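You operate a simulated robot arm through the tools that you are given. There is no shell and no other tool.

Carry out the task below with a simulated robot arm. There is one attempt and no reset: what you move stays moved.

## Task
Pull the core out of the film bin, tamp the scrap down and drop the loose wad in.
Fine: core on the table's corner, tamper back in its place. Set down upright: cardboard core from the film bin, green tamper.

It is judged by the outcome, as a careful person would: the job done as asked, and still so three seconds after it is handed in. It fails if anything else is knocked over, pushed out of place, dropped, spilled or broken.

## Robot
A 6-joint arm with a two-finger parallel gripper, fixed in place. Base frame: the origin is on the floor under the middle of its stand, x ahead of it, y to its left, z up. Units: m, degrees, N and s.
With the tool pointing down near the work surface it reaches from about 0.2 to 0.62 m from the base axis. Its first joint turns from -115.0 to 115.0 degrees. Payload 3.43 kg.
Tool frame: the origin (TCP) lies between the finger pads and is the grasp point; the fingertips stand 0.034 m ahead of it; z points along the fingers, y is the line along which they close. Largest opening 0.128 m; finger width 0.024, thickness 0.012; the body of the gripper, 0.048 by 0.13 m, starts 0.096 m behind the TCP.
Orientation is that of the tool frame in the base frame, as [roll, pitch, yaw] about the fixed x, y, z axes, in that order (R = Rz(yaw) Ry(pitch) Rx(roll)). With the fingers straight down and closing along the base's y, the tool's x points along the base's -x, its y along +y and its z along -z.

## Interface
- The arm moves only by the tool servo_tool. Its argument "series" is a list of rows, each a list of 6 numbers: the shift along the base's x, y, z in units of 50 mm (1.0 is 50 mm), then the turn, a rotation vector about the base's x, y, z in units of 8 degrees (1.0 is 8 degrees). In form: [[dx, dy, dz, ax, ay, az], ...]. A call has 1 to 20 rows; each row shifts and turns the commanded pose from where the row before left it. "jaw" is the opening, from 0 (shut) to 1 (fully open), set as the call begins (left out, the last holds). A call with a number of a shift or a turn outside -1 to 1 is refused whole. Rows are played at 5 a second. More than 0.05 m and 8.6 degrees between two rows, or a gripper value outside its range, and nothing of the call is played. Where a pose cannot be reached the arm comes as near as it can. A force on the tool above 40 N (or 10 N above the force at the start of the call, whichever is more), or a blocked arm, ends the call early, and 0.2 s more pass. The fingers move at their own pace (about 0.153 m/s each) and stop on an object; they squeeze with about 26 N. The grip force told is the motor's: it shows also when the fingers shut on nothing. Time passes only in rows, and 0.2 s behind the last, so rows that do not move let the fingers close. The reply holds the time, the measured pose of the TCP, the force on the tool along the base axes, the opening and the grip force, in the units named above and with some noise, with the torque about the TCP (base axes, N m) and any sound that the robot's microphone picked up, and new pictures: "views" is both (left out), scene, wrist or none.
- Cameras (640 x 400 px; columns grow to the right, rows downward): "scene" is fixed at [0.2166, 0.492, 1.5108]; the picture's right is [-0.85, -0.53, 0.00], its down [-0.43, 0.68, -0.59] and it looks along [0.32, -0.50, -0.81] (base axes); focal length 331 px, centre (320, 200). "wrist" rides on the gripper at [0.076, -0.011, -0.16] in the tool frame; the picture's right is [0.15, 0.99, 0.00], its down [-0.88, 0.13, -0.46] and it looks along [-0.45, 0.07, 0.89] (tool axes); focal length 234 px, centre (320, 200). There is no depth. A picture from a camera that has moved, and an enlarged one, comes with that camera's place and axes in the base frame and with its lens. The place of the scene camera against the robot may be out by one fixed shift of up to 0.012 m in any direction.
- lift_body(by): slides the trunk up (or, below 0, down) by that many m; the arm rides with it, the base frame stays. It gives what a move gives, with no picture.
- close_up(camera, box): a new picture of the part [left, top, right, bottom] of that camera's present view, enlarged. The clock stands still meanwhile.
- sign_off(): hands the job in; it is judged then, once.

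Nothing tells you positions but the pictures and the camera data. Unless the task says otherwise, let go and move clear before handing in.

The tools are called after ">>>" as a command line: name --pt "numbers of a row" for each row, then --argument value for the rest, lists and objects as JSON in quotes. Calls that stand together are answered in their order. servo_tool: Moves the arm, as the interface text tells. Its arguments: {"type":"object","properties":{"series":{"type":"array","items":{"type":"array","items":{"type":"number"}}},"jaw":{"type":"number"},"views":{"type":"string","enum":["both","scene","wrist","none"]}},"required":["series"]} The other tools are called the same way: lift_body (by) moves the trunk up or down; close_up (camera, box) takes an enlarged picture of a part of a camera's view; sign_off () hands the job in.

At the start:

```text
clock: 0.0
tcp_pos: [0.4765, -0.0889, 1.03]
orientation: [-179.9, 0.0, 180.0]
wrist_force: [0.3, -0.4, -0.1]
wrist_torque: [0.0, -0.03, 0.01]
opening: 0.128
gripper_force: 0.0
trunk travel left (down, up): [-0.725, 0.265]
```

scene: 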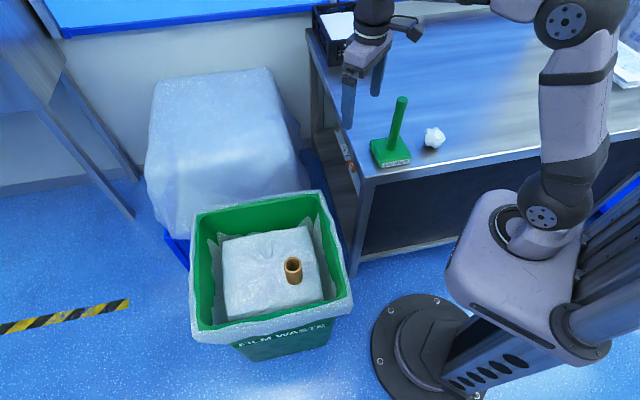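
wrist: 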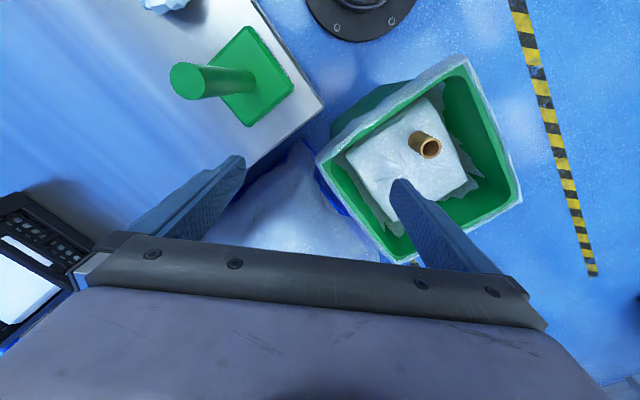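

I see a film bin on the floor with a cardboard core standing in the scrap, a green tamper and a white wad at the near corner of the table. I'll look closer first to work out positions.

>>> close_up --camera "scene" --box '[180, 180, 360, 360]'

>>> close_up --camera "scene" --box '[300, 60, 480, 220]'

>>> close_up --camera "wrist" --box '[140, 0, 560, 280]'

```text
2.22 times, centred on (270, 270) of scene
camera zoom: at [0.2166, 0.492, 1.5108], right [-0.85, -0.53, 0.0], down [-0.43, 0.68, -0.59], along [0.32, -0.5, -0.81], focal length 735 px, centre (431, 44)
```

zoom: 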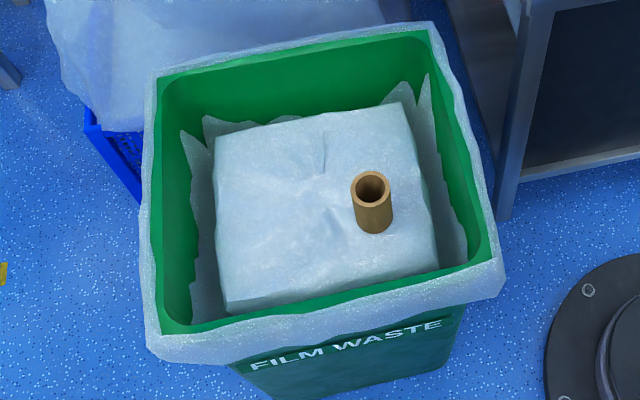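

```text
2.50 times, centred on (390, 140) of scene
camera zoom: at [0.2166, 0.492, 1.5108], right [-0.85, -0.53, 0.0], down [-0.43, 0.68, -0.59], along [0.32, -0.5, -0.81], focal length 827 px, centre (145, 350)
```

zoom: 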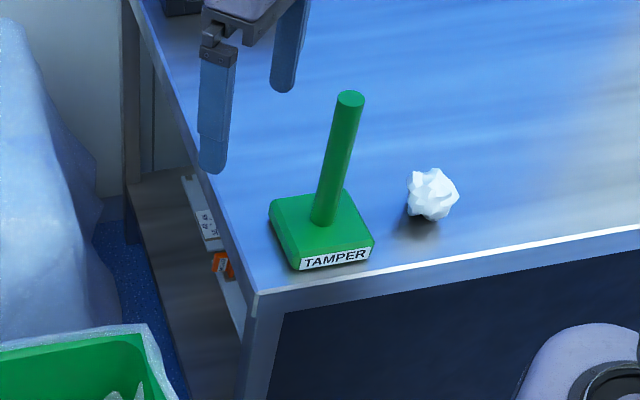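

```text
1.43 times, centred on (350, 140) of wrist
camera zoom: at [0.3999, -0.0996, 1.1884], right [-0.15, 0.99, 0.0], down [0.88, 0.13, 0.46], along [0.45, 0.07, -0.89], focal length 334 px, centre (277, 286)
```

zoom: 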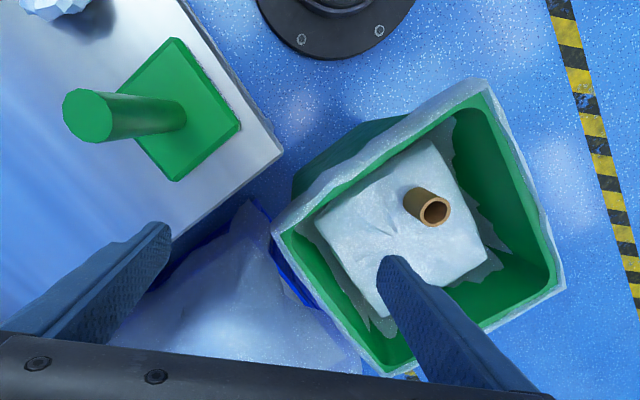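

The tamper stands near the table's near corner at about (0.41, -0.20), and the table top is at z≈0.79. The wad is at about (0.32, -0.32), and the core is in the bin at about (0.50, 0.185) with its top at z≈0.64. I'll move above the bin at a safe height to refine these.

>>> servo_tool --pt "0 0.9 0 0 0 0" --pt "0 0.9 0 0 0 0" --pt "0 0.9 0 0 0 0" --pt "0 0.9 0 0 0 0" --pt "0 0.9 0 0 0 0" --pt "0 0.9 0 0 0 0" --pt "0 0 0 0 0 0" --jaw 1 --views "both"

>>> close_up --camera "scene" --box '[300, 0, 640, 200]'

```text
clock: 1.6
tcp_pos: [0.4782, 0.1802, 1.0294]
orientation: [-180.0, 0.0, 180.0]
wrist_force: [-0.2, -0.5, 0.0]
wrist_torque: [-0.01, -0.01, 0.01]
opening: 0.1279
gripper_force: 0.2
trunk travel left (down, up): [-0.725, 0.265]
camera wrist: at [0.4013, 0.1695, 1.188], right [-0.15, 0.99, 0.0], down [0.88, 0.13, 0.46], along [0.45, 0.07, -0.89], focal length 234 px, centre (320, 200)
```

scene: 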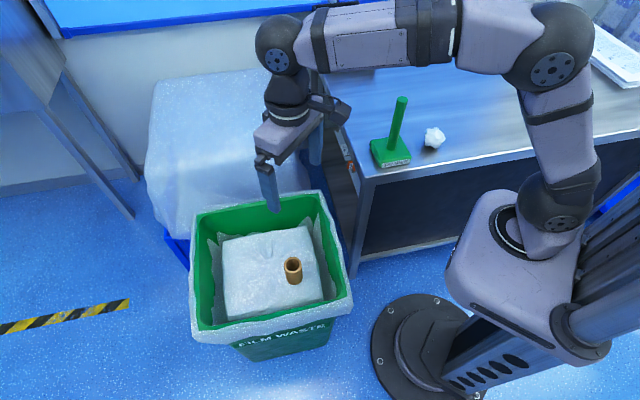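
wrist: 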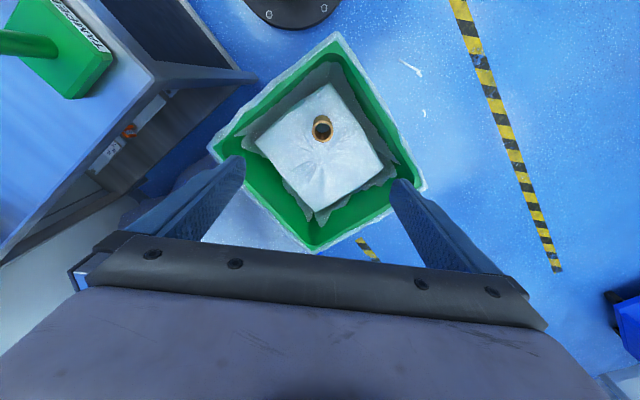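

```text
1.88 times, centred on (470, 100) of scene
camera zoom: at [0.2166, 0.492, 1.5108], right [-0.85, -0.53, 0.0], down [-0.43, 0.68, -0.59], along [0.32, -0.5, -0.81], focal length 622 px, centre (38, 388)
```

zoom: 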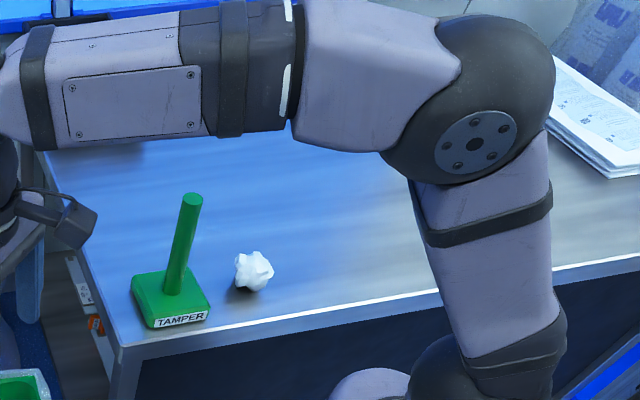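

The gripper is now above the bin and the core shows in the wrist view. I'll zoom in to fix the core's position and the rim.

>>> close_up --camera "wrist" --box '[200, 20, 440, 260]'

>>> close_up --camera "wrist" --box '[280, 90, 360, 170]'

```text
1.67 times, centred on (320, 140) of wrist
camera zoom: at [0.4013, 0.1695, 1.188], right [-0.15, 0.99, 0.0], down [0.88, 0.13, 0.46], along [0.45, 0.07, -0.89], focal length 390 px, centre (320, 300)
```

zoom: 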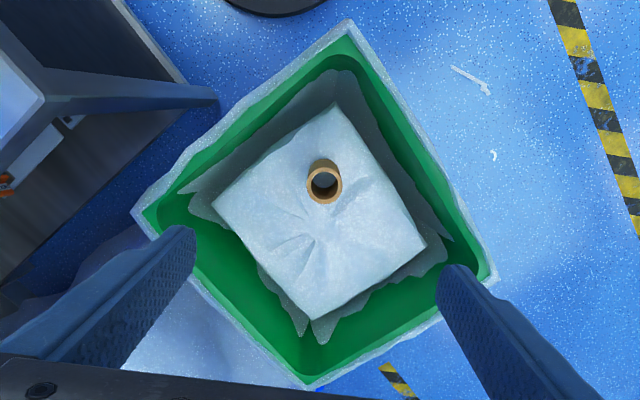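

```text
5.00 times, centred on (320, 130) of wrist
camera zoom: at [0.4013, 0.1695, 1.188], right [-0.15, 0.99, 0.0], down [0.88, 0.13, 0.46], along [0.45, 0.07, -0.89], focal length 1171 px, centre (320, 550)
```

zoom: 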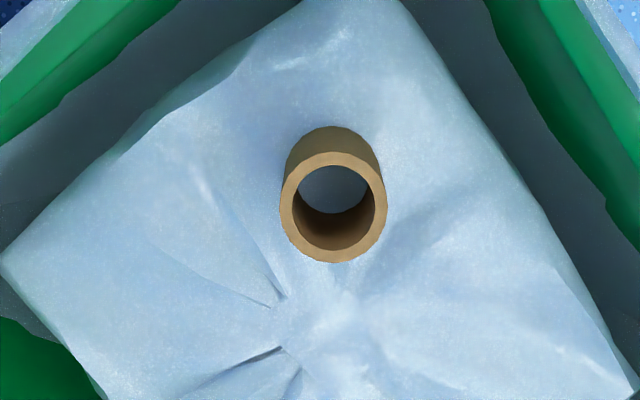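

Two wrist views put the core top at about (0.505, 0.193, 0.625), with a diameter of 50 mm and the scrap surface at z≈0.545. I'll centre over it and go partway down.

>>> servo_tool --pt "0.54 0.25 0 0 0 0" --pt "0 0 -1 0 0 0" --pt "0 0 -1 0 0 0" --pt "0 0 -1 0 0 0" --pt "0 0 -1 0 0 0" --pt "0 0 -1 0 0 0" --pt "0 0 0 0 0 0" --views "both"

```text
clock: 3.2
tcp_pos: [0.5014, 0.1914, 0.7772]
orientation: [-180.0, 0.0, -179.9]
wrist_force: [0.0, -0.7, 0.3]
wrist_torque: [0.03, -0.03, 0.01]
opening: 0.1281
gripper_force: 0.1
trunk travel left (down, up): [-0.725, 0.265]
camera wrist: at [0.4259, 0.1808, 0.9359], right [-0.15, 0.99, 0.0], down [0.88, 0.13, 0.46], along [0.45, 0.07, -0.89], focal length 234 px, centre (320, 200)
```

scene: 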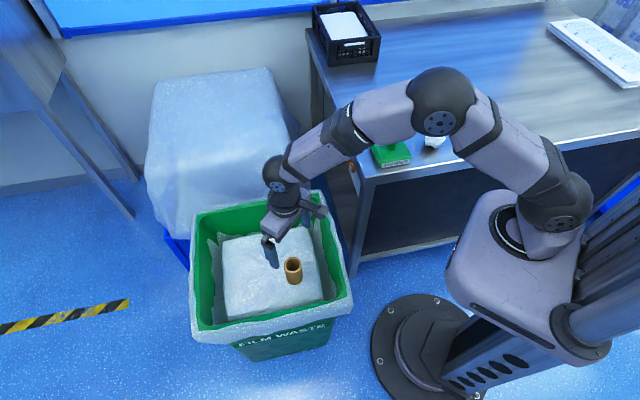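
wrist: 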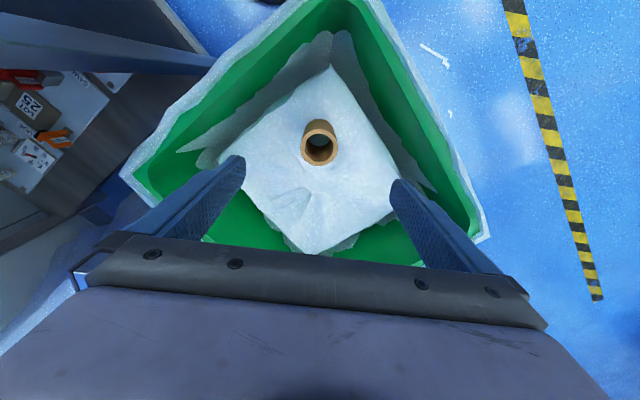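

The core is well in view under the gripper, and the arm is clear of the rim. I'll refine the core's position from here.

>>> close_up --camera "wrist" --box '[270, 90, 370, 190]'

```text
4.00 times, centred on (320, 140) of wrist
camera zoom: at [0.4259, 0.1808, 0.9359], right [-0.15, 0.99, 0.0], down [0.88, 0.13, 0.46], along [0.45, 0.07, -0.89], focal length 937 px, centre (320, 440)
```

zoom: 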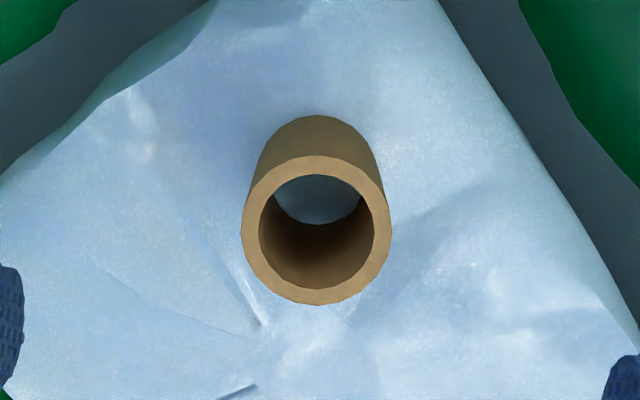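

The core is at (0.506, 0.192) with its top at about z 0.622. I'll lower the open fingers around it with the fingertips about 18 mm above the scrap.

>>> servo_tool --pt "0.07 0 -0.8 0 0 0" --pt "0 0 -0.8 0 0 0" --pt "0 0 -0.7 0 0 0" --pt "0 0 -0.7 0 0 0" --pt "0 0 -0.7 0 0 0" --pt "0 0 0 0 0 0" --views "both"

```text
clock: 4.6
tcp_pos: [0.5083, 0.1928, 0.5941]
orientation: [-180.0, 0.1, -180.0]
wrist_force: [0.1, 0.1, 0.0]
wrist_torque: [0.01, 0.0, 0.0]
opening: 0.128
gripper_force: 0.0
trunk travel left (down, up): [-0.725, 0.265]
camera wrist: at [0.4319, 0.1824, 0.7534], right [-0.15, 0.99, 0.0], down [0.88, 0.13, 0.46], along [0.45, 0.07, -0.89], focal length 234 px, centre (320, 200)
```

scene: 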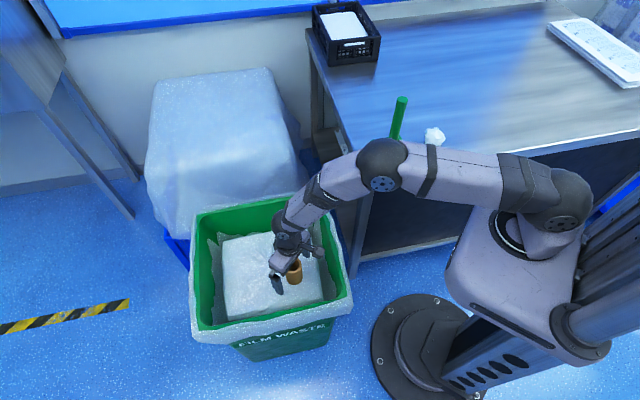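
wrist: 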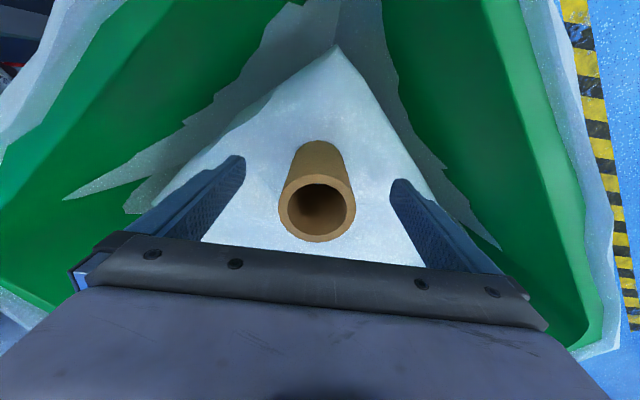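

The core sits centred between the fingers. Closing now.

>>> servo_tool --pt "0 0 0 0 0 0" --pt "0 0 0 0 0 0" --pt "0 0 0 0 0 0" --pt "0 0 0 0 0 0" --jaw 0 --views "wrist"

```text
clock: 5.6
tcp_pos: [0.5074, 0.193, 0.5946]
orientation: [-180.0, 0.1, -179.8]
wrist_force: [0.0, -0.7, 0.5]
wrist_torque: [-0.03, -0.02, 0.02]
opening: 0.0507
gripper_force: 25.8
trunk travel left (down, up): [-0.725, 0.265]
camera wrist: at [0.4319, 0.1824, 0.7537], right [-0.15, 0.99, 0.0], down [0.88, 0.13, 0.46], along [0.45, 0.07, -0.89], focal length 234 px, centre (320, 200)
```

wrist: 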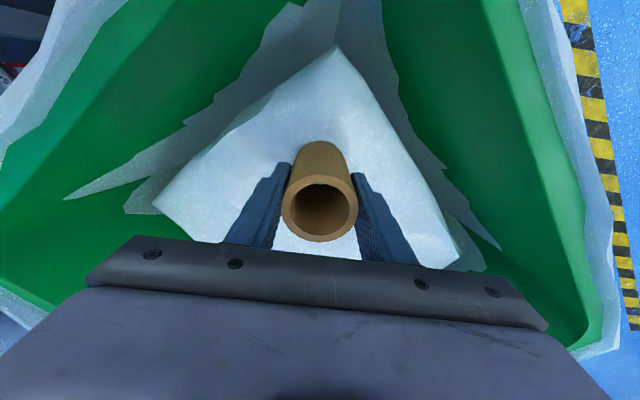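

The core is gripped at 51 mm. I'll pull it straight up gently at first.

>>> servo_tool --pt "0 0 0.2 0 0 0" --pt "0 0 0.2 0 0 0" --pt "0 0 0.3 0 0 0" --pt "0 0 0.3 0 0 0" --pt "0 0 0.5 0 0 0" --pt "0 0 0.5 0 0 0" --views "both"

```text
clock: 7.0
tcp_pos: [0.5072, 0.1927, 0.6966]
orientation: [-180.0, 0.0, -180.0]
wrist_force: [0.6, -0.7, 0.0]
wrist_torque: [-0.01, -0.02, -0.01]
opening: 0.0506
gripper_force: 26.0
trunk travel left (down, up): [-0.725, 0.265]
camera wrist: at [0.4306, 0.1827, 0.8552], right [-0.15, 0.99, 0.0], down [0.88, 0.13, 0.46], along [0.45, 0.07, -0.89], focal length 234 px, centre (320, 200)
```

scene: 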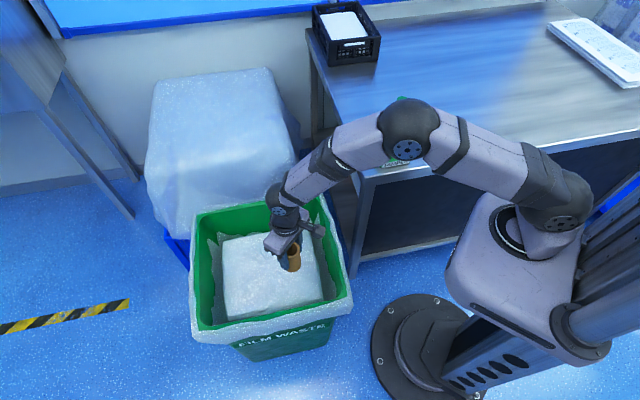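
wrist: 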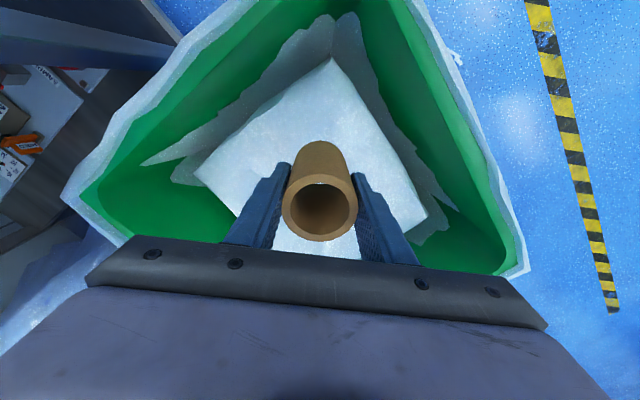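

The core came out cleanly. I'll raise it above the tamper's height and carry it over the table near the corner, to a spot clear of the tamper at about (0.516, -0.231). I'll turn the wrist a little so the camera stays away from the handle.

>>> servo_tool --pt "0 0 0.8 0 0 0" --pt "0 0 1 0 0 0" --pt "0 0 1 0 0 0" --pt "0 0 1 0 0 0" --pt "0 0 1 0 0 0" --pt "0 0 1 0 0 0" --pt "0 0 0.4 0 0 0" --pt "0 -0.6 0 0 0 0.3" --pt "0 -0.9 0 0 0 0.3" --pt "0 -0.9 0 0 0 0.4" --pt "0.05 -0.9 0 0 0 0.4" --pt "0.05 -0.9 0 0 0 0.4" --pt "0.05 -0.9 0 0 0 0.4" --pt "0.05 -0.9 0 0 0 0.4" --pt "0 -0.9 0 0 0 0.4" --pt "0 -0.9 0 0 0 0" --pt "0 -0.6 0 0 0 0" --pt "0 0 0 0 0 0" --views "both"

```text
clock: 10.8
tcp_pos: [0.5174, -0.2261, 1.0036]
orientation: [-180.0, 0.0, -155.8]
wrist_force: [-0.3, -0.3, -0.1]
wrist_torque: [0.01, 0.0, -0.02]
opening: 0.0508
gripper_force: 26.1
trunk travel left (down, up): [-0.725, 0.265]
camera wrist: at [0.4515, -0.2664, 1.1631], right [-0.54, 0.84, 0.0], down [0.75, 0.48, 0.46], along [0.38, 0.24, -0.89], focal length 234 px, centre (320, 200)
```

scene: 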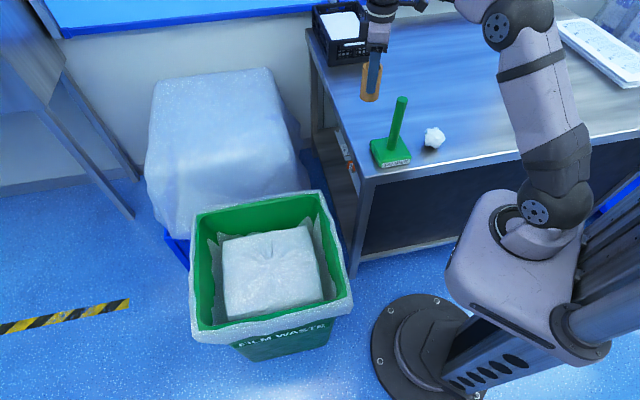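
wrist: 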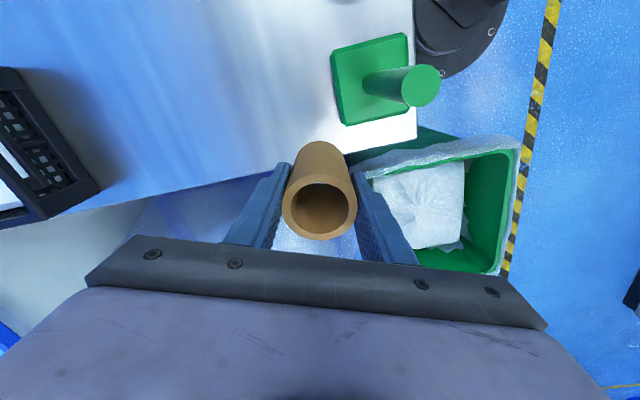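

The core is held above the table. The wrist view gives a good look at the tamper base, the table corner and its edge, so I'll zoom in to fix the placing spot.

>>> close_up --camera "wrist" --box '[260, 10, 460, 210]'

>>> close_up --camera "scene" --box '[310, 40, 470, 200]'

```text
2.00 times, centred on (360, 110) of wrist
camera zoom: at [0.4515, -0.2664, 1.1631], right [-0.54, 0.84, 0.0], down [0.75, 0.48, 0.46], along [0.38, 0.24, -0.89], focal length 468 px, centre (240, 380)
```

zoom: 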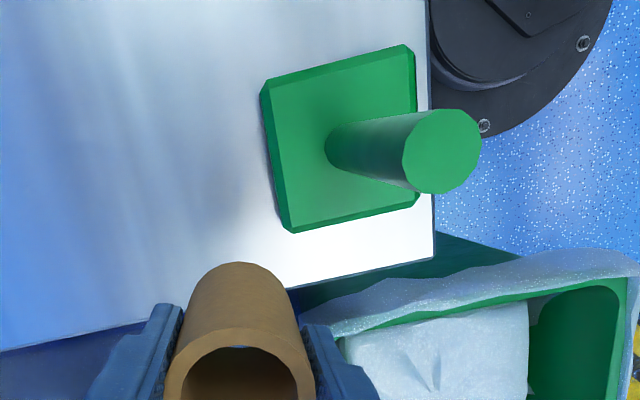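

```text
2.50 times, centred on (390, 120) of scene
camera zoom: at [0.2166, 0.492, 1.5108], right [-0.85, -0.53, 0.0], down [-0.43, 0.68, -0.59], along [0.32, -0.5, -0.81], focal length 827 px, centre (145, 400)
```

zoom: 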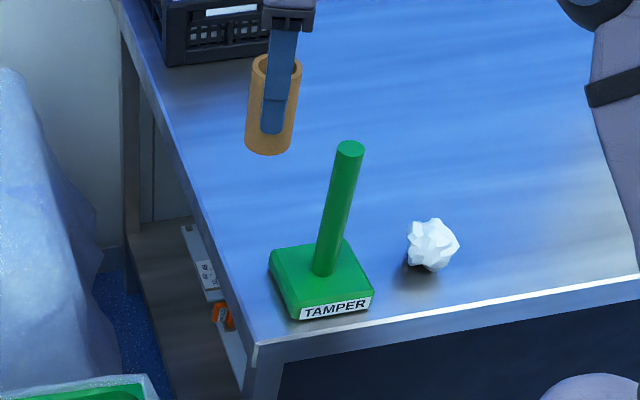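

The table edge lies along x+y≈0.346, and the core is about 12 mm from the tamper's base in plan. I'll shift it a little farther from both and lower it to just above the table.

>>> servo_tool --pt "0.06 -0.29 0 0 0 0" --pt "0 0 -0.7 0 0 0" --pt "0 0 -0.7 0 0 0" --pt "0 0 -0.6 0 0 0" --pt "0 0 -0.5 0 0 0" --pt "0 0 -0.3 0 0 0" --pt "0 0 0 0 0 0" --views "both"

>>> close_up --camera "scene" --box '[320, 60, 440, 180]'

```text
clock: 12.4
tcp_pos: [0.5198, -0.2403, 0.8637]
orientation: [-180.0, 0.0, -156.0]
wrist_force: [-0.9, 0.1, -0.6]
wrist_torque: [0.02, 0.01, 0.0]
opening: 0.0508
gripper_force: 26.2
trunk travel left (down, up): [-0.725, 0.265]
camera wrist: at [0.4549, -0.2814, 1.0228], right [-0.54, 0.84, 0.0], down [0.75, 0.48, 0.46], along [0.38, 0.24, -0.89], focal length 234 px, centre (320, 200)
```

scene: 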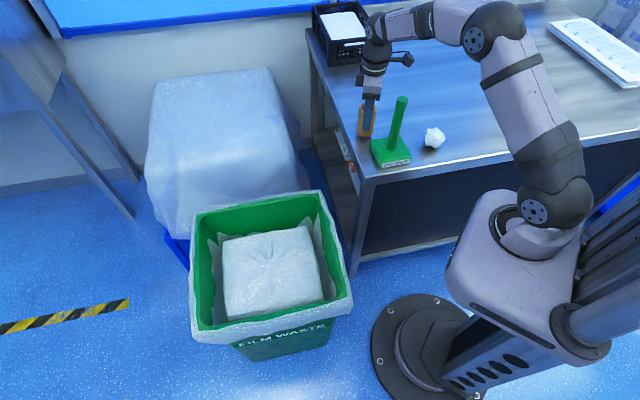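
wrist: 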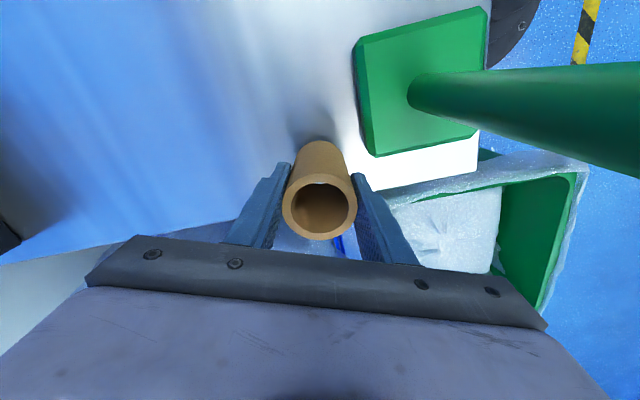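

```text
3.33 times, centred on (380, 120) of scene
camera zoom: at [0.2166, 0.492, 1.5108], right [-0.85, -0.53, 0.0], down [-0.43, 0.68, -0.59], along [0.32, -0.5, -0.81], focal length 1102 px, centre (120, 467)
```

zoom: 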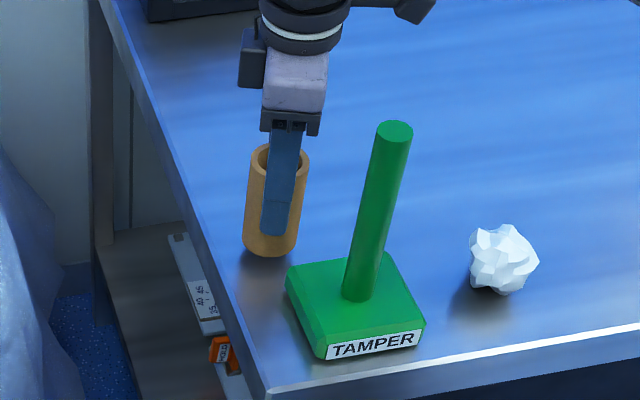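

The core hangs just above the table, clear of the tamper's base and the edge. I'll lower it in small steps until I feel contact.

>>> servo_tool --pt "0 0 -0.1 0 0 0" --pt "0 0 -0.1 0 0 0" --pt "0 0 0 0 0 0" --views "none"

>>> servo_tool --pt "0 0 -0.08 0 0 0" --pt "0 0 0 0 0 0" --views "none"

>>> close_up --camera "scene" --box '[320, 60, 440, 180]'

```text
clock: 13.2
tcp_pos: [0.5203, -0.2423, 0.8549]
orientation: [-180.0, 0.0, -156.0]
wrist_force: [1.1, -0.7, -0.1]
wrist_torque: [-0.01, 0.05, 0.01]
opening: 0.0506
gripper_force: 26.0
trunk travel left (down, up): [-0.725, 0.265]
```

```text
clock: 13.8
tcp_pos: [0.5204, -0.2412, 0.8498]
orientation: [-179.9, 0.0, -155.9]
wrist_force: [-0.2, 0.1, -0.1]
wrist_torque: [0.01, 0.01, 0.01]
opening: 0.0507
gripper_force: 25.8
trunk travel left (down, up): [-0.725, 0.265]
```

```text
3.33 times, centred on (380, 120) of scene
camera zoom: at [0.2166, 0.492, 1.5108], right [-0.85, -0.53, 0.0], down [-0.43, 0.68, -0.59], along [0.32, -0.5, -0.81], focal length 1102 px, centre (120, 467)
```

zoom: 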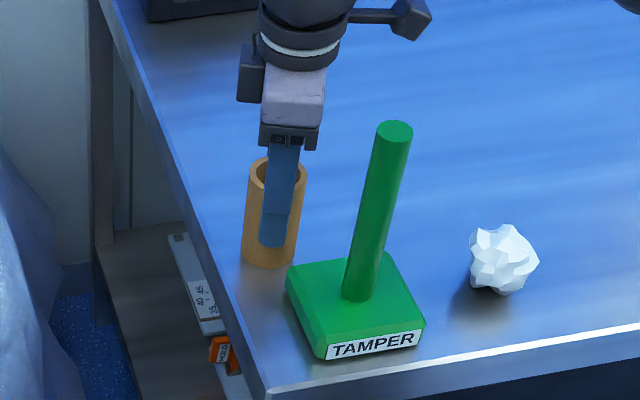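

There's no contact yet, but it's very close. I'll continue in small steps.

>>> servo_tool --pt "0 0 -0.06 0 0 0" --pt "0 0 0 0 0 0" --views "none"

>>> close_up --camera "scene" --box '[340, 90, 400, 150]'

```text
clock: 14.4
tcp_pos: [0.5201, -0.2403, 0.8476]
orientation: [-179.8, 0.0, -156.0]
wrist_force: [-1.1, -2.1, 9.1]
wrist_torque: [-0.18, 0.06, -0.05]
opening: 0.0509
gripper_force: 26.3
trunk travel left (down, up): [-0.725, 0.265]
```

```text
6.67 times, centred on (370, 120) of scene
camera zoom: at [0.2166, 0.492, 1.5108], right [-0.85, -0.53, 0.0], down [-0.43, 0.68, -0.59], along [0.32, -0.5, -0.81], focal length 2204 px, centre (-13, 733)
```

zoom: 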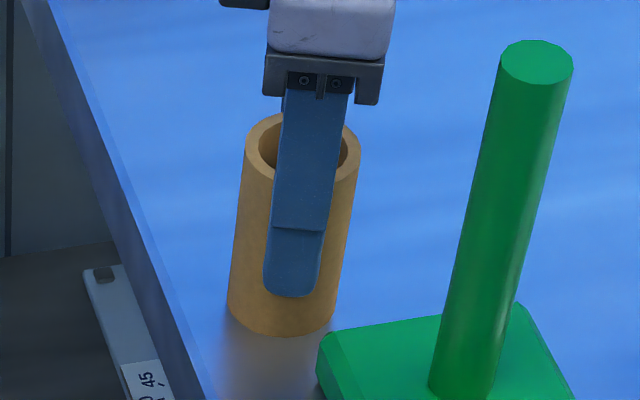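

Contact is felt at 9 N, so the core is standing on the table. I'll release with a partial opening, then rise straight up.

>>> servo_tool --pt "0 0 0 0 0 0" --pt "0 0 0 0 0 0" --pt "0 0 0 0 0 0" --jaw 0.55 --views "wrist"

>>> close_up --camera "scene" --box '[320, 60, 440, 180]'

```text
clock: 15.2
tcp_pos: [0.5198, -0.2409, 0.8473]
orientation: [179.9, 0.0, -156.0]
wrist_force: [-0.3, 0.3, 0.2]
wrist_torque: [0.0, -0.02, 0.02]
opening: 0.0702
gripper_force: 0.1
trunk travel left (down, up): [-0.725, 0.265]
camera wrist: at [0.4549, -0.2815, 1.0059], right [-0.54, 0.84, 0.0], down [0.75, 0.48, 0.46], along [0.38, 0.24, -0.89], focal length 234 px, centre (320, 200)
```

wrist: 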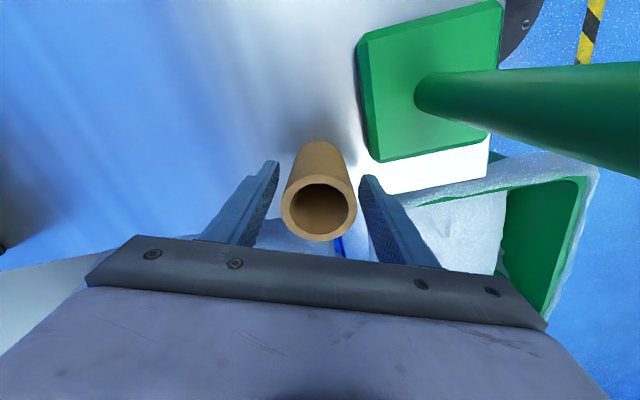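

```text
3.33 times, centred on (380, 120) of scene
camera zoom: at [0.2166, 0.492, 1.5108], right [-0.85, -0.53, 0.0], down [-0.43, 0.68, -0.59], along [0.32, -0.5, -0.81], focal length 1102 px, centre (120, 467)
```

zoom: 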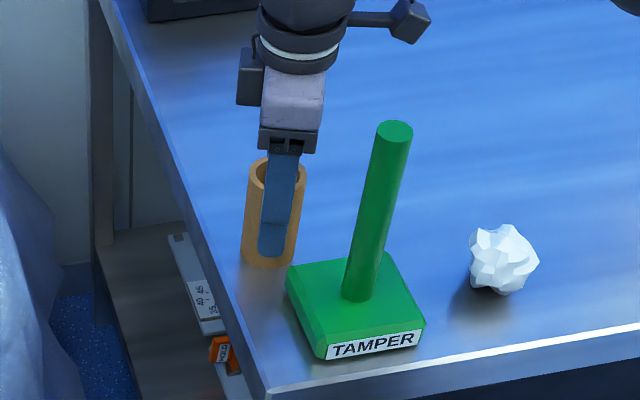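

The core stands free on the table. I'll rise straight up, then move above the tamper's handle.

>>> servo_tool --pt "0 0 0.2 0 0 0" --pt "0 0 0.5 0 0 0" --pt "0 0 1 0 0 0" --pt "0 0 1 0 0 0" --pt "0 0 1 0 0 0" --pt "0 0 1 0 0 0" --pt "0 0 0 0 0 0" --views "both"

>>> close_up --camera "wrist" --box '[240, 0, 520, 220]'

```text
clock: 16.8
tcp_pos: [0.5172, -0.2387, 1.0845]
orientation: [-180.0, 0.1, -156.0]
wrist_force: [-0.3, 0.4, 0.1]
wrist_torque: [0.01, -0.03, -0.03]
opening: 0.0704
gripper_force: 0.1
trunk travel left (down, up): [-0.725, 0.265]
camera wrist: at [0.4517, -0.2799, 1.2442], right [-0.54, 0.84, 0.0], down [0.75, 0.48, 0.46], along [0.38, 0.24, -0.89], focal length 234 px, centre (320, 200)
```

scene: 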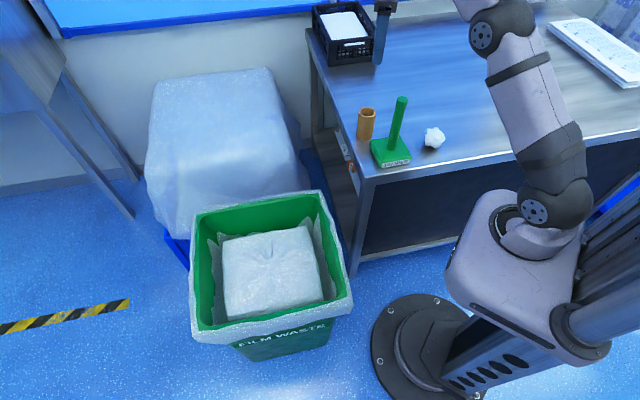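
wrist: 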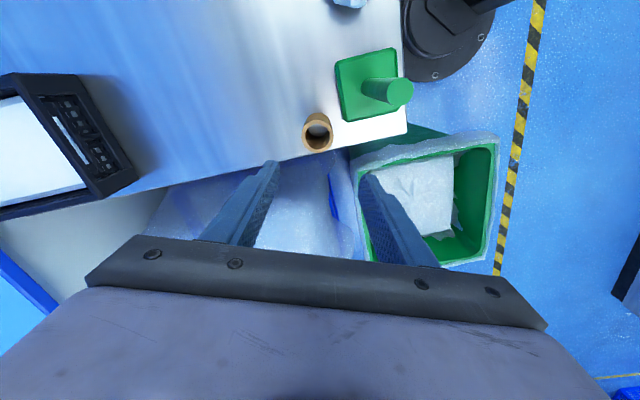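

```text
1.82 times, centred on (380, 110) of wrist
camera zoom: at [0.4517, -0.2799, 1.2442], right [-0.54, 0.84, 0.0], down [0.75, 0.48, 0.46], along [0.38, 0.24, -0.89], focal length 426 px, centre (211, 364)
```

zoom: 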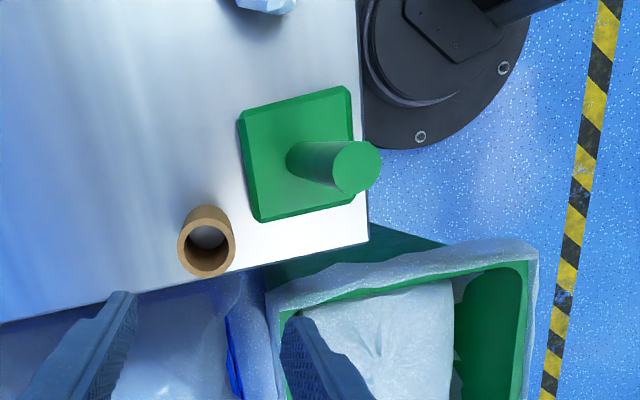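

The core is standing where I left it. Two wrist views put the tamper's handle at about (0.415, -0.205) with its top at z≈0.978. I'll move over it and check.

>>> servo_tool --pt "-0.7 0.23 0 0 0 0" --pt "-0.7 0.23 0 0 0 0" --pt "-0.66 0.23 0 0 0 0" --pt "0 0 -0.6 0 0 0" --pt "0 0 0 0 0 0" --jaw 0.6 --views "both"

>>> close_up --camera "wrist" --box '[220, 60, 420, 260]'

```text
clock: 18.0
tcp_pos: [0.4158, -0.2063, 1.0534]
orientation: [-179.9, 0.1, -156.0]
wrist_force: [0.6, -0.1, 0.1]
wrist_torque: [0.01, -0.02, -0.03]
opening: 0.077
gripper_force: 0.1
trunk travel left (down, up): [-0.725, 0.265]
camera wrist: at [0.3505, -0.2478, 1.2128], right [-0.54, 0.84, 0.0], down [0.75, 0.48, 0.46], along [0.38, 0.24, -0.89], focal length 234 px, centre (320, 200)
```

scene: 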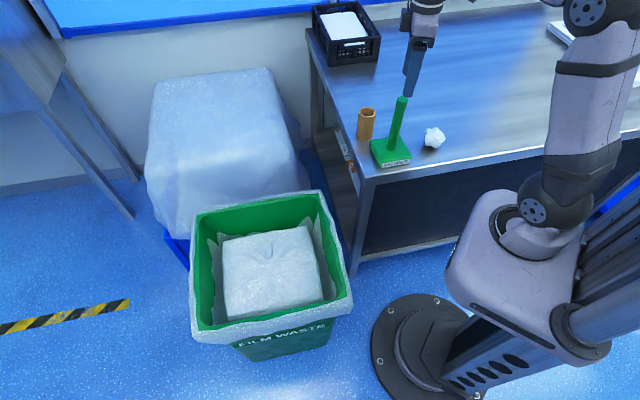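
wrist: 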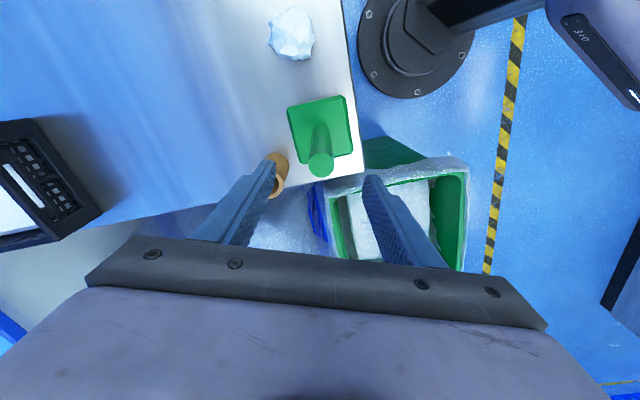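

```text
2.00 times, centred on (320, 160) of wrist
camera zoom: at [0.3505, -0.2478, 1.2128], right [-0.54, 0.84, 0.0], down [0.75, 0.48, 0.46], along [0.38, 0.24, -0.89], focal length 468 px, centre (320, 280)
```

zoom: 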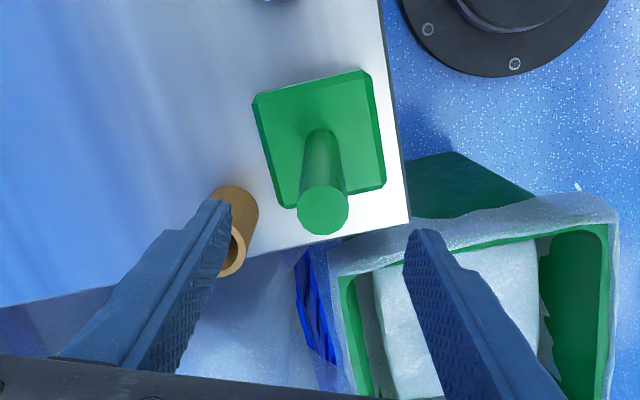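

The handle is centred between the fingers. I'll lower around it.

>>> servo_tool --pt "0 0.03 -0.7 0 0 0" --pt "0 0 -0.7 0 0 0" --pt "0 0 -0.6 0 0 0" --pt "0 0 -0.6 0 0 0" --pt "0 0 -0.46 0 0 0" --pt "0 0 0 0 0 0" --views "both"

>>> close_up --camera "scene" --box '[330, 50, 450, 170]'

```text
clock: 19.4
tcp_pos: [0.4159, -0.2052, 0.8982]
orientation: [180.0, 0.0, -156.0]
wrist_force: [-0.9, -0.3, 0.9]
wrist_torque: [0.05, 0.0, 0.02]
opening: 0.0768
gripper_force: 0.0
trunk travel left (down, up): [-0.725, 0.265]
camera wrist: at [0.3511, -0.2463, 1.0574], right [-0.54, 0.84, 0.0], down [0.75, 0.48, 0.46], along [0.38, 0.24, -0.89], focal length 234 px, centre (320, 200)
```

scene: 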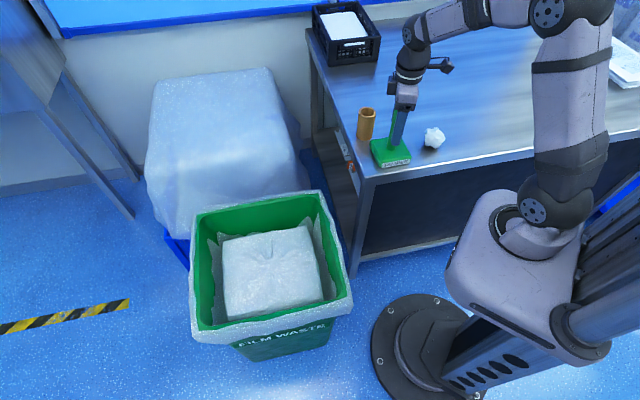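
wrist: 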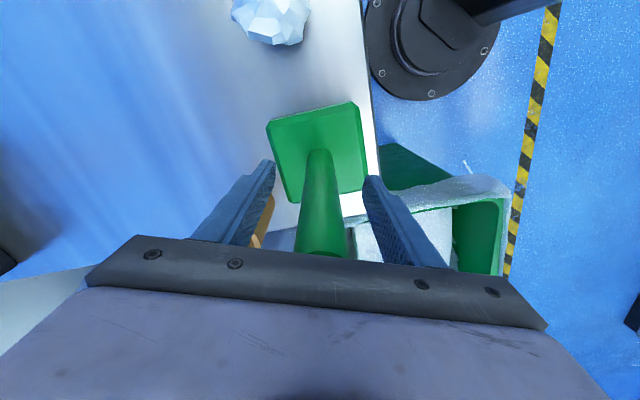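

```text
3.33 times, centred on (390, 110) of scene
camera zoom: at [0.2166, 0.492, 1.5108], right [-0.85, -0.53, 0.0], down [-0.43, 0.68, -0.59], along [0.32, -0.5, -0.81], focal length 1102 px, centre (87, 500)
```

zoom: 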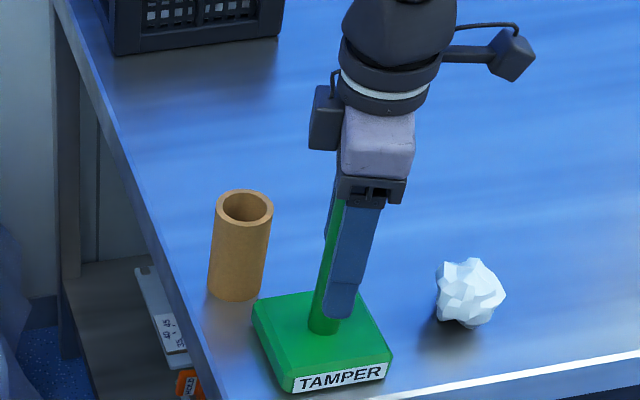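

The fingers straddle the handle with the palm just above its top. Closing on it.

>>> servo_tool --pt "0 0 0 0 0 0" --pt "0 0 0 0 0 0" --pt "0 0 0 0 0 0" --pt "0 0 0 0 0 0" --jaw 0 --views "both"

>>> close_up --camera "scene" --box '[330, 50, 450, 170]'

```text
clock: 20.4
tcp_pos: [0.4162, -0.2057, 0.8998]
orientation: [-180.0, 0.0, -155.9]
wrist_force: [0.4, 0.6, 0.3]
wrist_torque: [-0.05, -0.02, 0.02]
opening: 0.0279
gripper_force: 26.2
trunk travel left (down, up): [-0.725, 0.265]
camera wrist: at [0.3514, -0.2464, 1.0576], right [-0.54, 0.84, 0.0], down [0.75, 0.48, 0.46], along [0.38, 0.24, -0.89], focal length 234 px, centre (320, 200)
```

scene: 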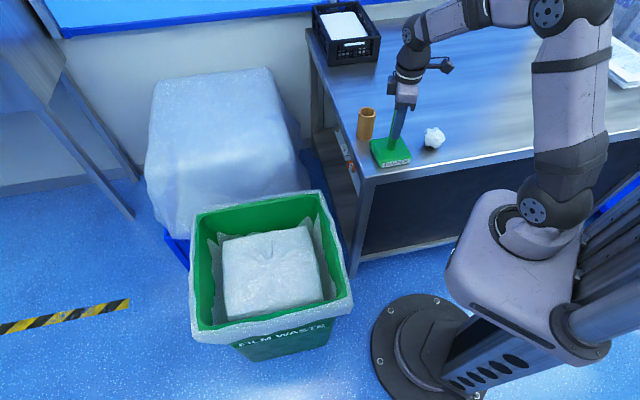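
wrist: 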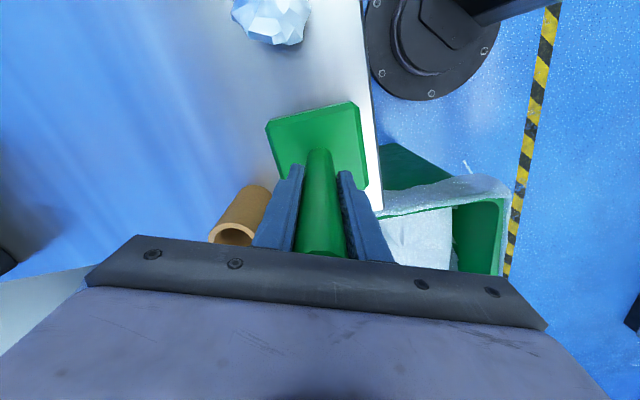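

```text
3.33 times, centred on (390, 110) of scene
camera zoom: at [0.2166, 0.492, 1.5108], right [-0.85, -0.53, 0.0], down [-0.43, 0.68, -0.59], along [0.32, -0.5, -0.81], focal length 1102 px, centre (87, 500)
```

zoom: 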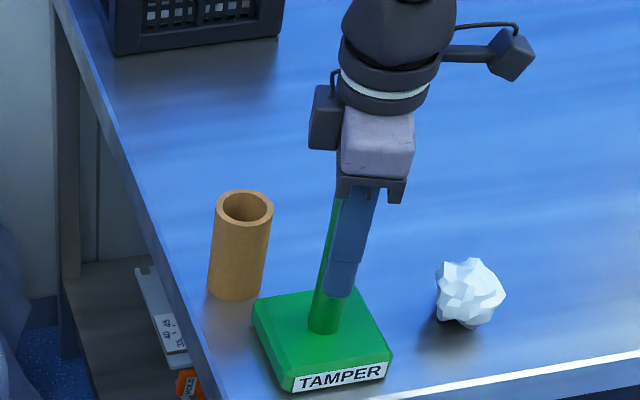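

The handle is gripped at 28 mm. I'll lift straight up, checking that it comes up steadily.

>>> servo_tool --pt "0 0 0.2 0 0 0" --pt "0 0 0.4 0 0 0" --pt "0 0 0.8 0 0 0" --pt "0 0 0.8 0 0 0" --pt "0 0 0.8 0 0 0" --pt "0 0 0 0 0 0" --views "both"

```text
clock: 21.8
tcp_pos: [0.4174, -0.2057, 1.0498]
orientation: [-180.0, 0.0, -156.0]
wrist_force: [0.0, 1.0, -3.3]
wrist_torque: [-0.01, 0.02, -0.03]
opening: 0.0277
gripper_force: 25.8
trunk travel left (down, up): [-0.725, 0.265]
camera wrist: at [0.3523, -0.2455, 1.2094], right [-0.54, 0.84, 0.0], down [0.75, 0.48, 0.46], along [0.38, 0.24, -0.89], focal length 234 px, centre (320, 200)
```

scene: 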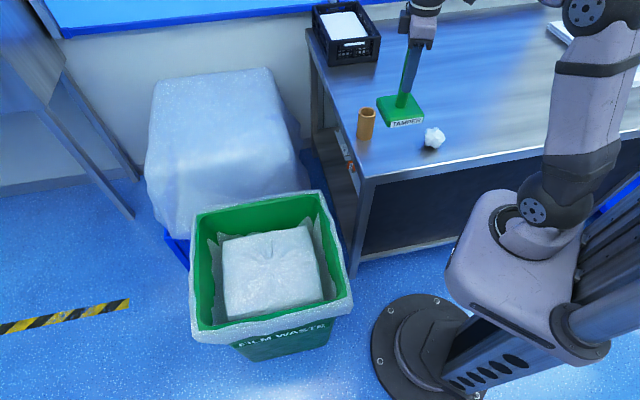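
wrist: 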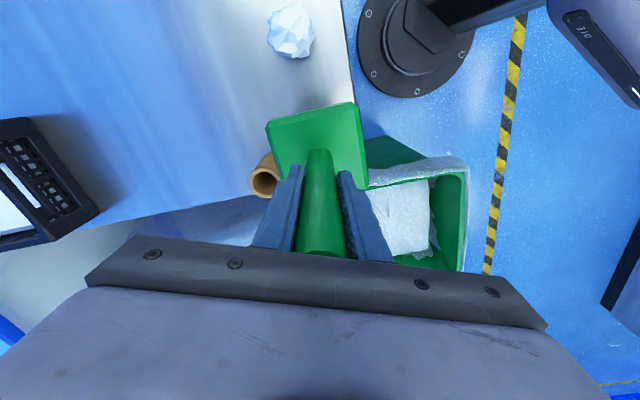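

The tamper is up and firmly held. Carrying it over the bin, above the scrap's centre.

>>> servo_tool --pt "0.2 0.5 0 0 0 0" --pt "0.36 0.9 0 0 0 0" --pt "0.36 0.9 0 0 0 0" --pt "0.36 0.9 0 0 0 0" --pt "0.36 0.9 0 0 0 0" --pt "0.36 0.9 0 0 0 0" --pt "0.36 0.9 0 0 0 0" --pt "0.36 0.9 0 0 0 0" --pt "0.36 0.9 0 0 0 0" --pt "0.16 0.4 0 0 0 0" --pt "0 0 0 0 0 0" --views "both"

```text
clock: 24.2
tcp_pos: [0.5714, 0.1984, 1.0443]
orientation: [-180.0, -0.3, -155.9]
wrist_force: [2.2, -0.4, -3.0]
wrist_torque: [-0.01, 0.09, -0.03]
opening: 0.0278
gripper_force: 26.4
out of reach, approached as far as the arm can: row 10
trunk travel left (down, up): [-0.725, 0.265]
camera wrist: at [0.5062, 0.1584, 1.2034], right [-0.54, 0.84, 0.0], down [0.75, 0.48, 0.45], along [0.38, 0.24, -0.89], focal length 234 px, centre (320, 200)
```

scene: 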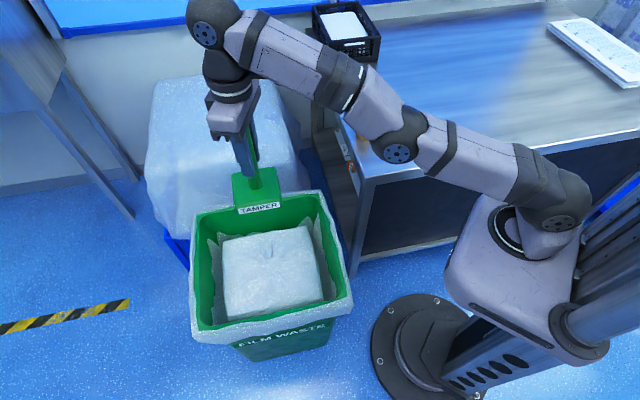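
wrist: 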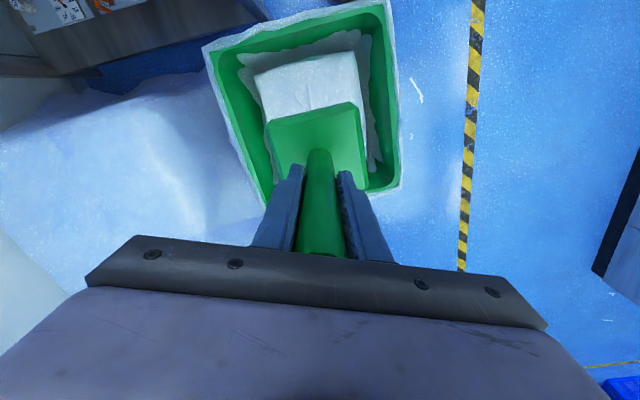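

The arm is at its reach limit at this height, but it will reach farther lower down. I'll lower the tamper into the bin mouth to just above the scrap.

>>> servo_tool --pt "0 0 -0.5 0 0 0" --pt "0 0 -0.9 0 0 0" --pt "0 0 -0.9 0 0 0" --pt "0 0 -0.9 0 0 0" --pt "0 0 -0.9 0 0 0" --pt "0 0 -0.9 0 0 0" --pt "0 0 -0.9 0 0 0" --pt "0 0 0 0 0 0" --views "both"

>>> close_up --camera "scene" --box '[180, 170, 360, 350]'

```text
clock: 26.0
tcp_pos: [0.5695, 0.1977, 1.0466]
orientation: [-180.0, -0.1, -156.0]
wrist_force: [-0.4, 0.2, -3.0]
wrist_torque: [0.0, -0.04, 0.0]
opening: 0.0277
gripper_force: 26.1
out of reach, approached as far as the arm can: row 1, 2, 3, 4, 5, 6, 7
trunk travel left (down, up): [-0.725, 0.265]
camera wrist: at [0.5043, 0.1574, 1.2049], right [-0.54, 0.84, 0.0], down [0.75, 0.48, 0.46], along [0.38, 0.24, -0.89], focal length 234 px, centre (320, 200)
```

scene: 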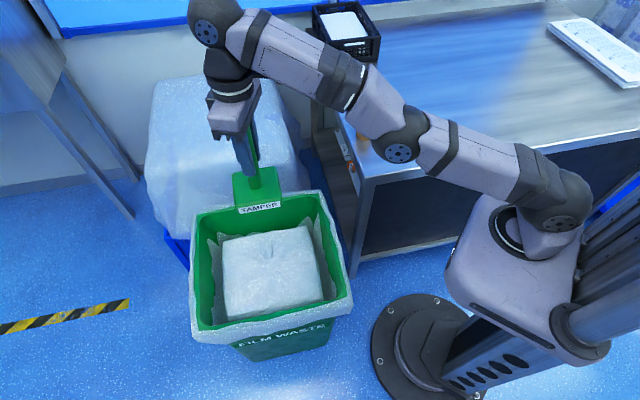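
wrist: 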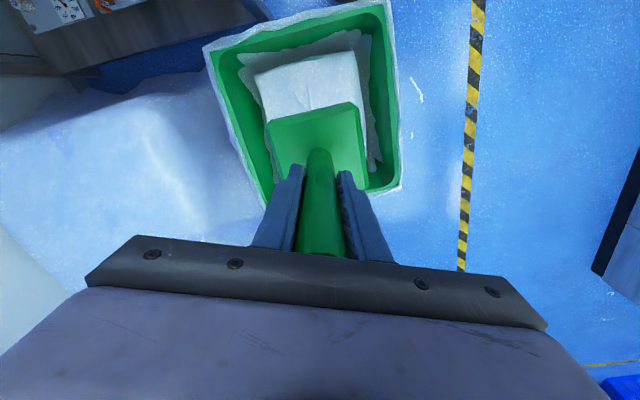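

```text
2.22 times, centred on (270, 260) of scene
camera zoom: at [0.2166, 0.492, 1.5108], right [-0.85, -0.53, 0.0], down [-0.43, 0.68, -0.59], along [0.32, -0.5, -0.81], focal length 735 px, centre (431, 67)
```

zoom: 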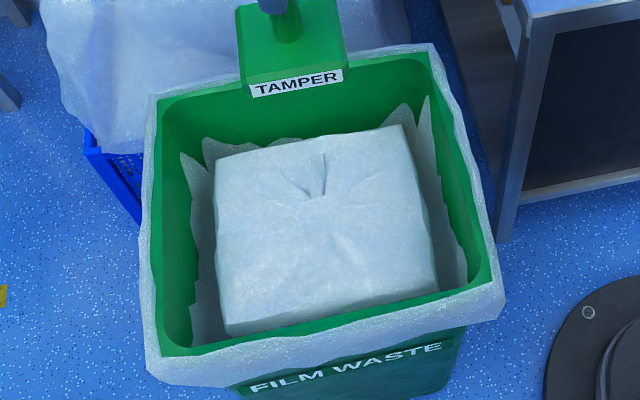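

The arm is stretched straight and didn't go down. I'll pull back inward a little first to bend the elbow, then lower.

>>> servo_tool --pt "-0.5 -0.15 0 0 0 0" --pt "0 0 0 0 0 0" --views "scene"

```text
clock: 26.6
tcp_pos: [0.5627, 0.1962, 1.055]
orientation: [180.0, -0.6, -155.9]
wrist_force: [-0.2, 0.0, -3.0]
wrist_torque: [0.02, 0.04, -0.03]
opening: 0.0281
gripper_force: 26.2
out of reach, approached as far as the arm can: row 1
trunk travel left (down, up): [-0.725, 0.265]
```

scene: 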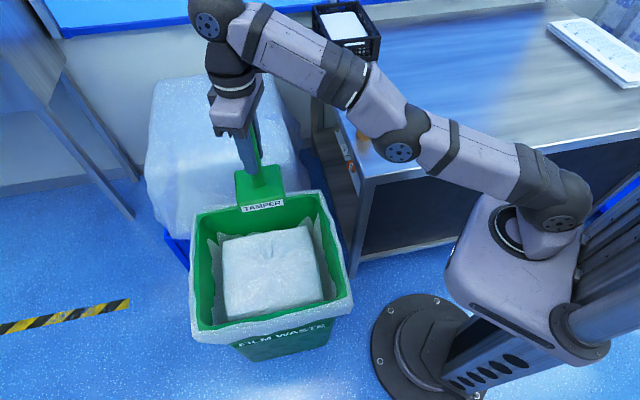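

The elbow seems to have passed through straight and stuck on the far side. I'll look at it more closely before the next move.

>>> close_up --camera "scene" --box '[180, 0, 620, 275]'

```text
1.45 times, centred on (400, 138) of scene
camera zoom: at [0.2166, 0.492, 1.5108], right [-0.85, -0.53, 0.0], down [-0.43, 0.68, -0.59], along [0.32, -0.5, -0.81], focal length 481 px, centre (204, 291)
```

zoom: 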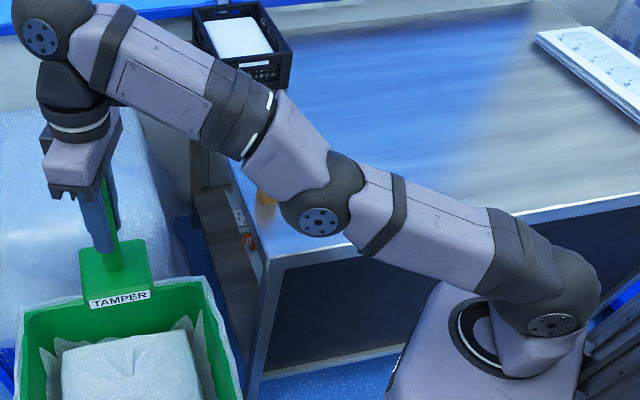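

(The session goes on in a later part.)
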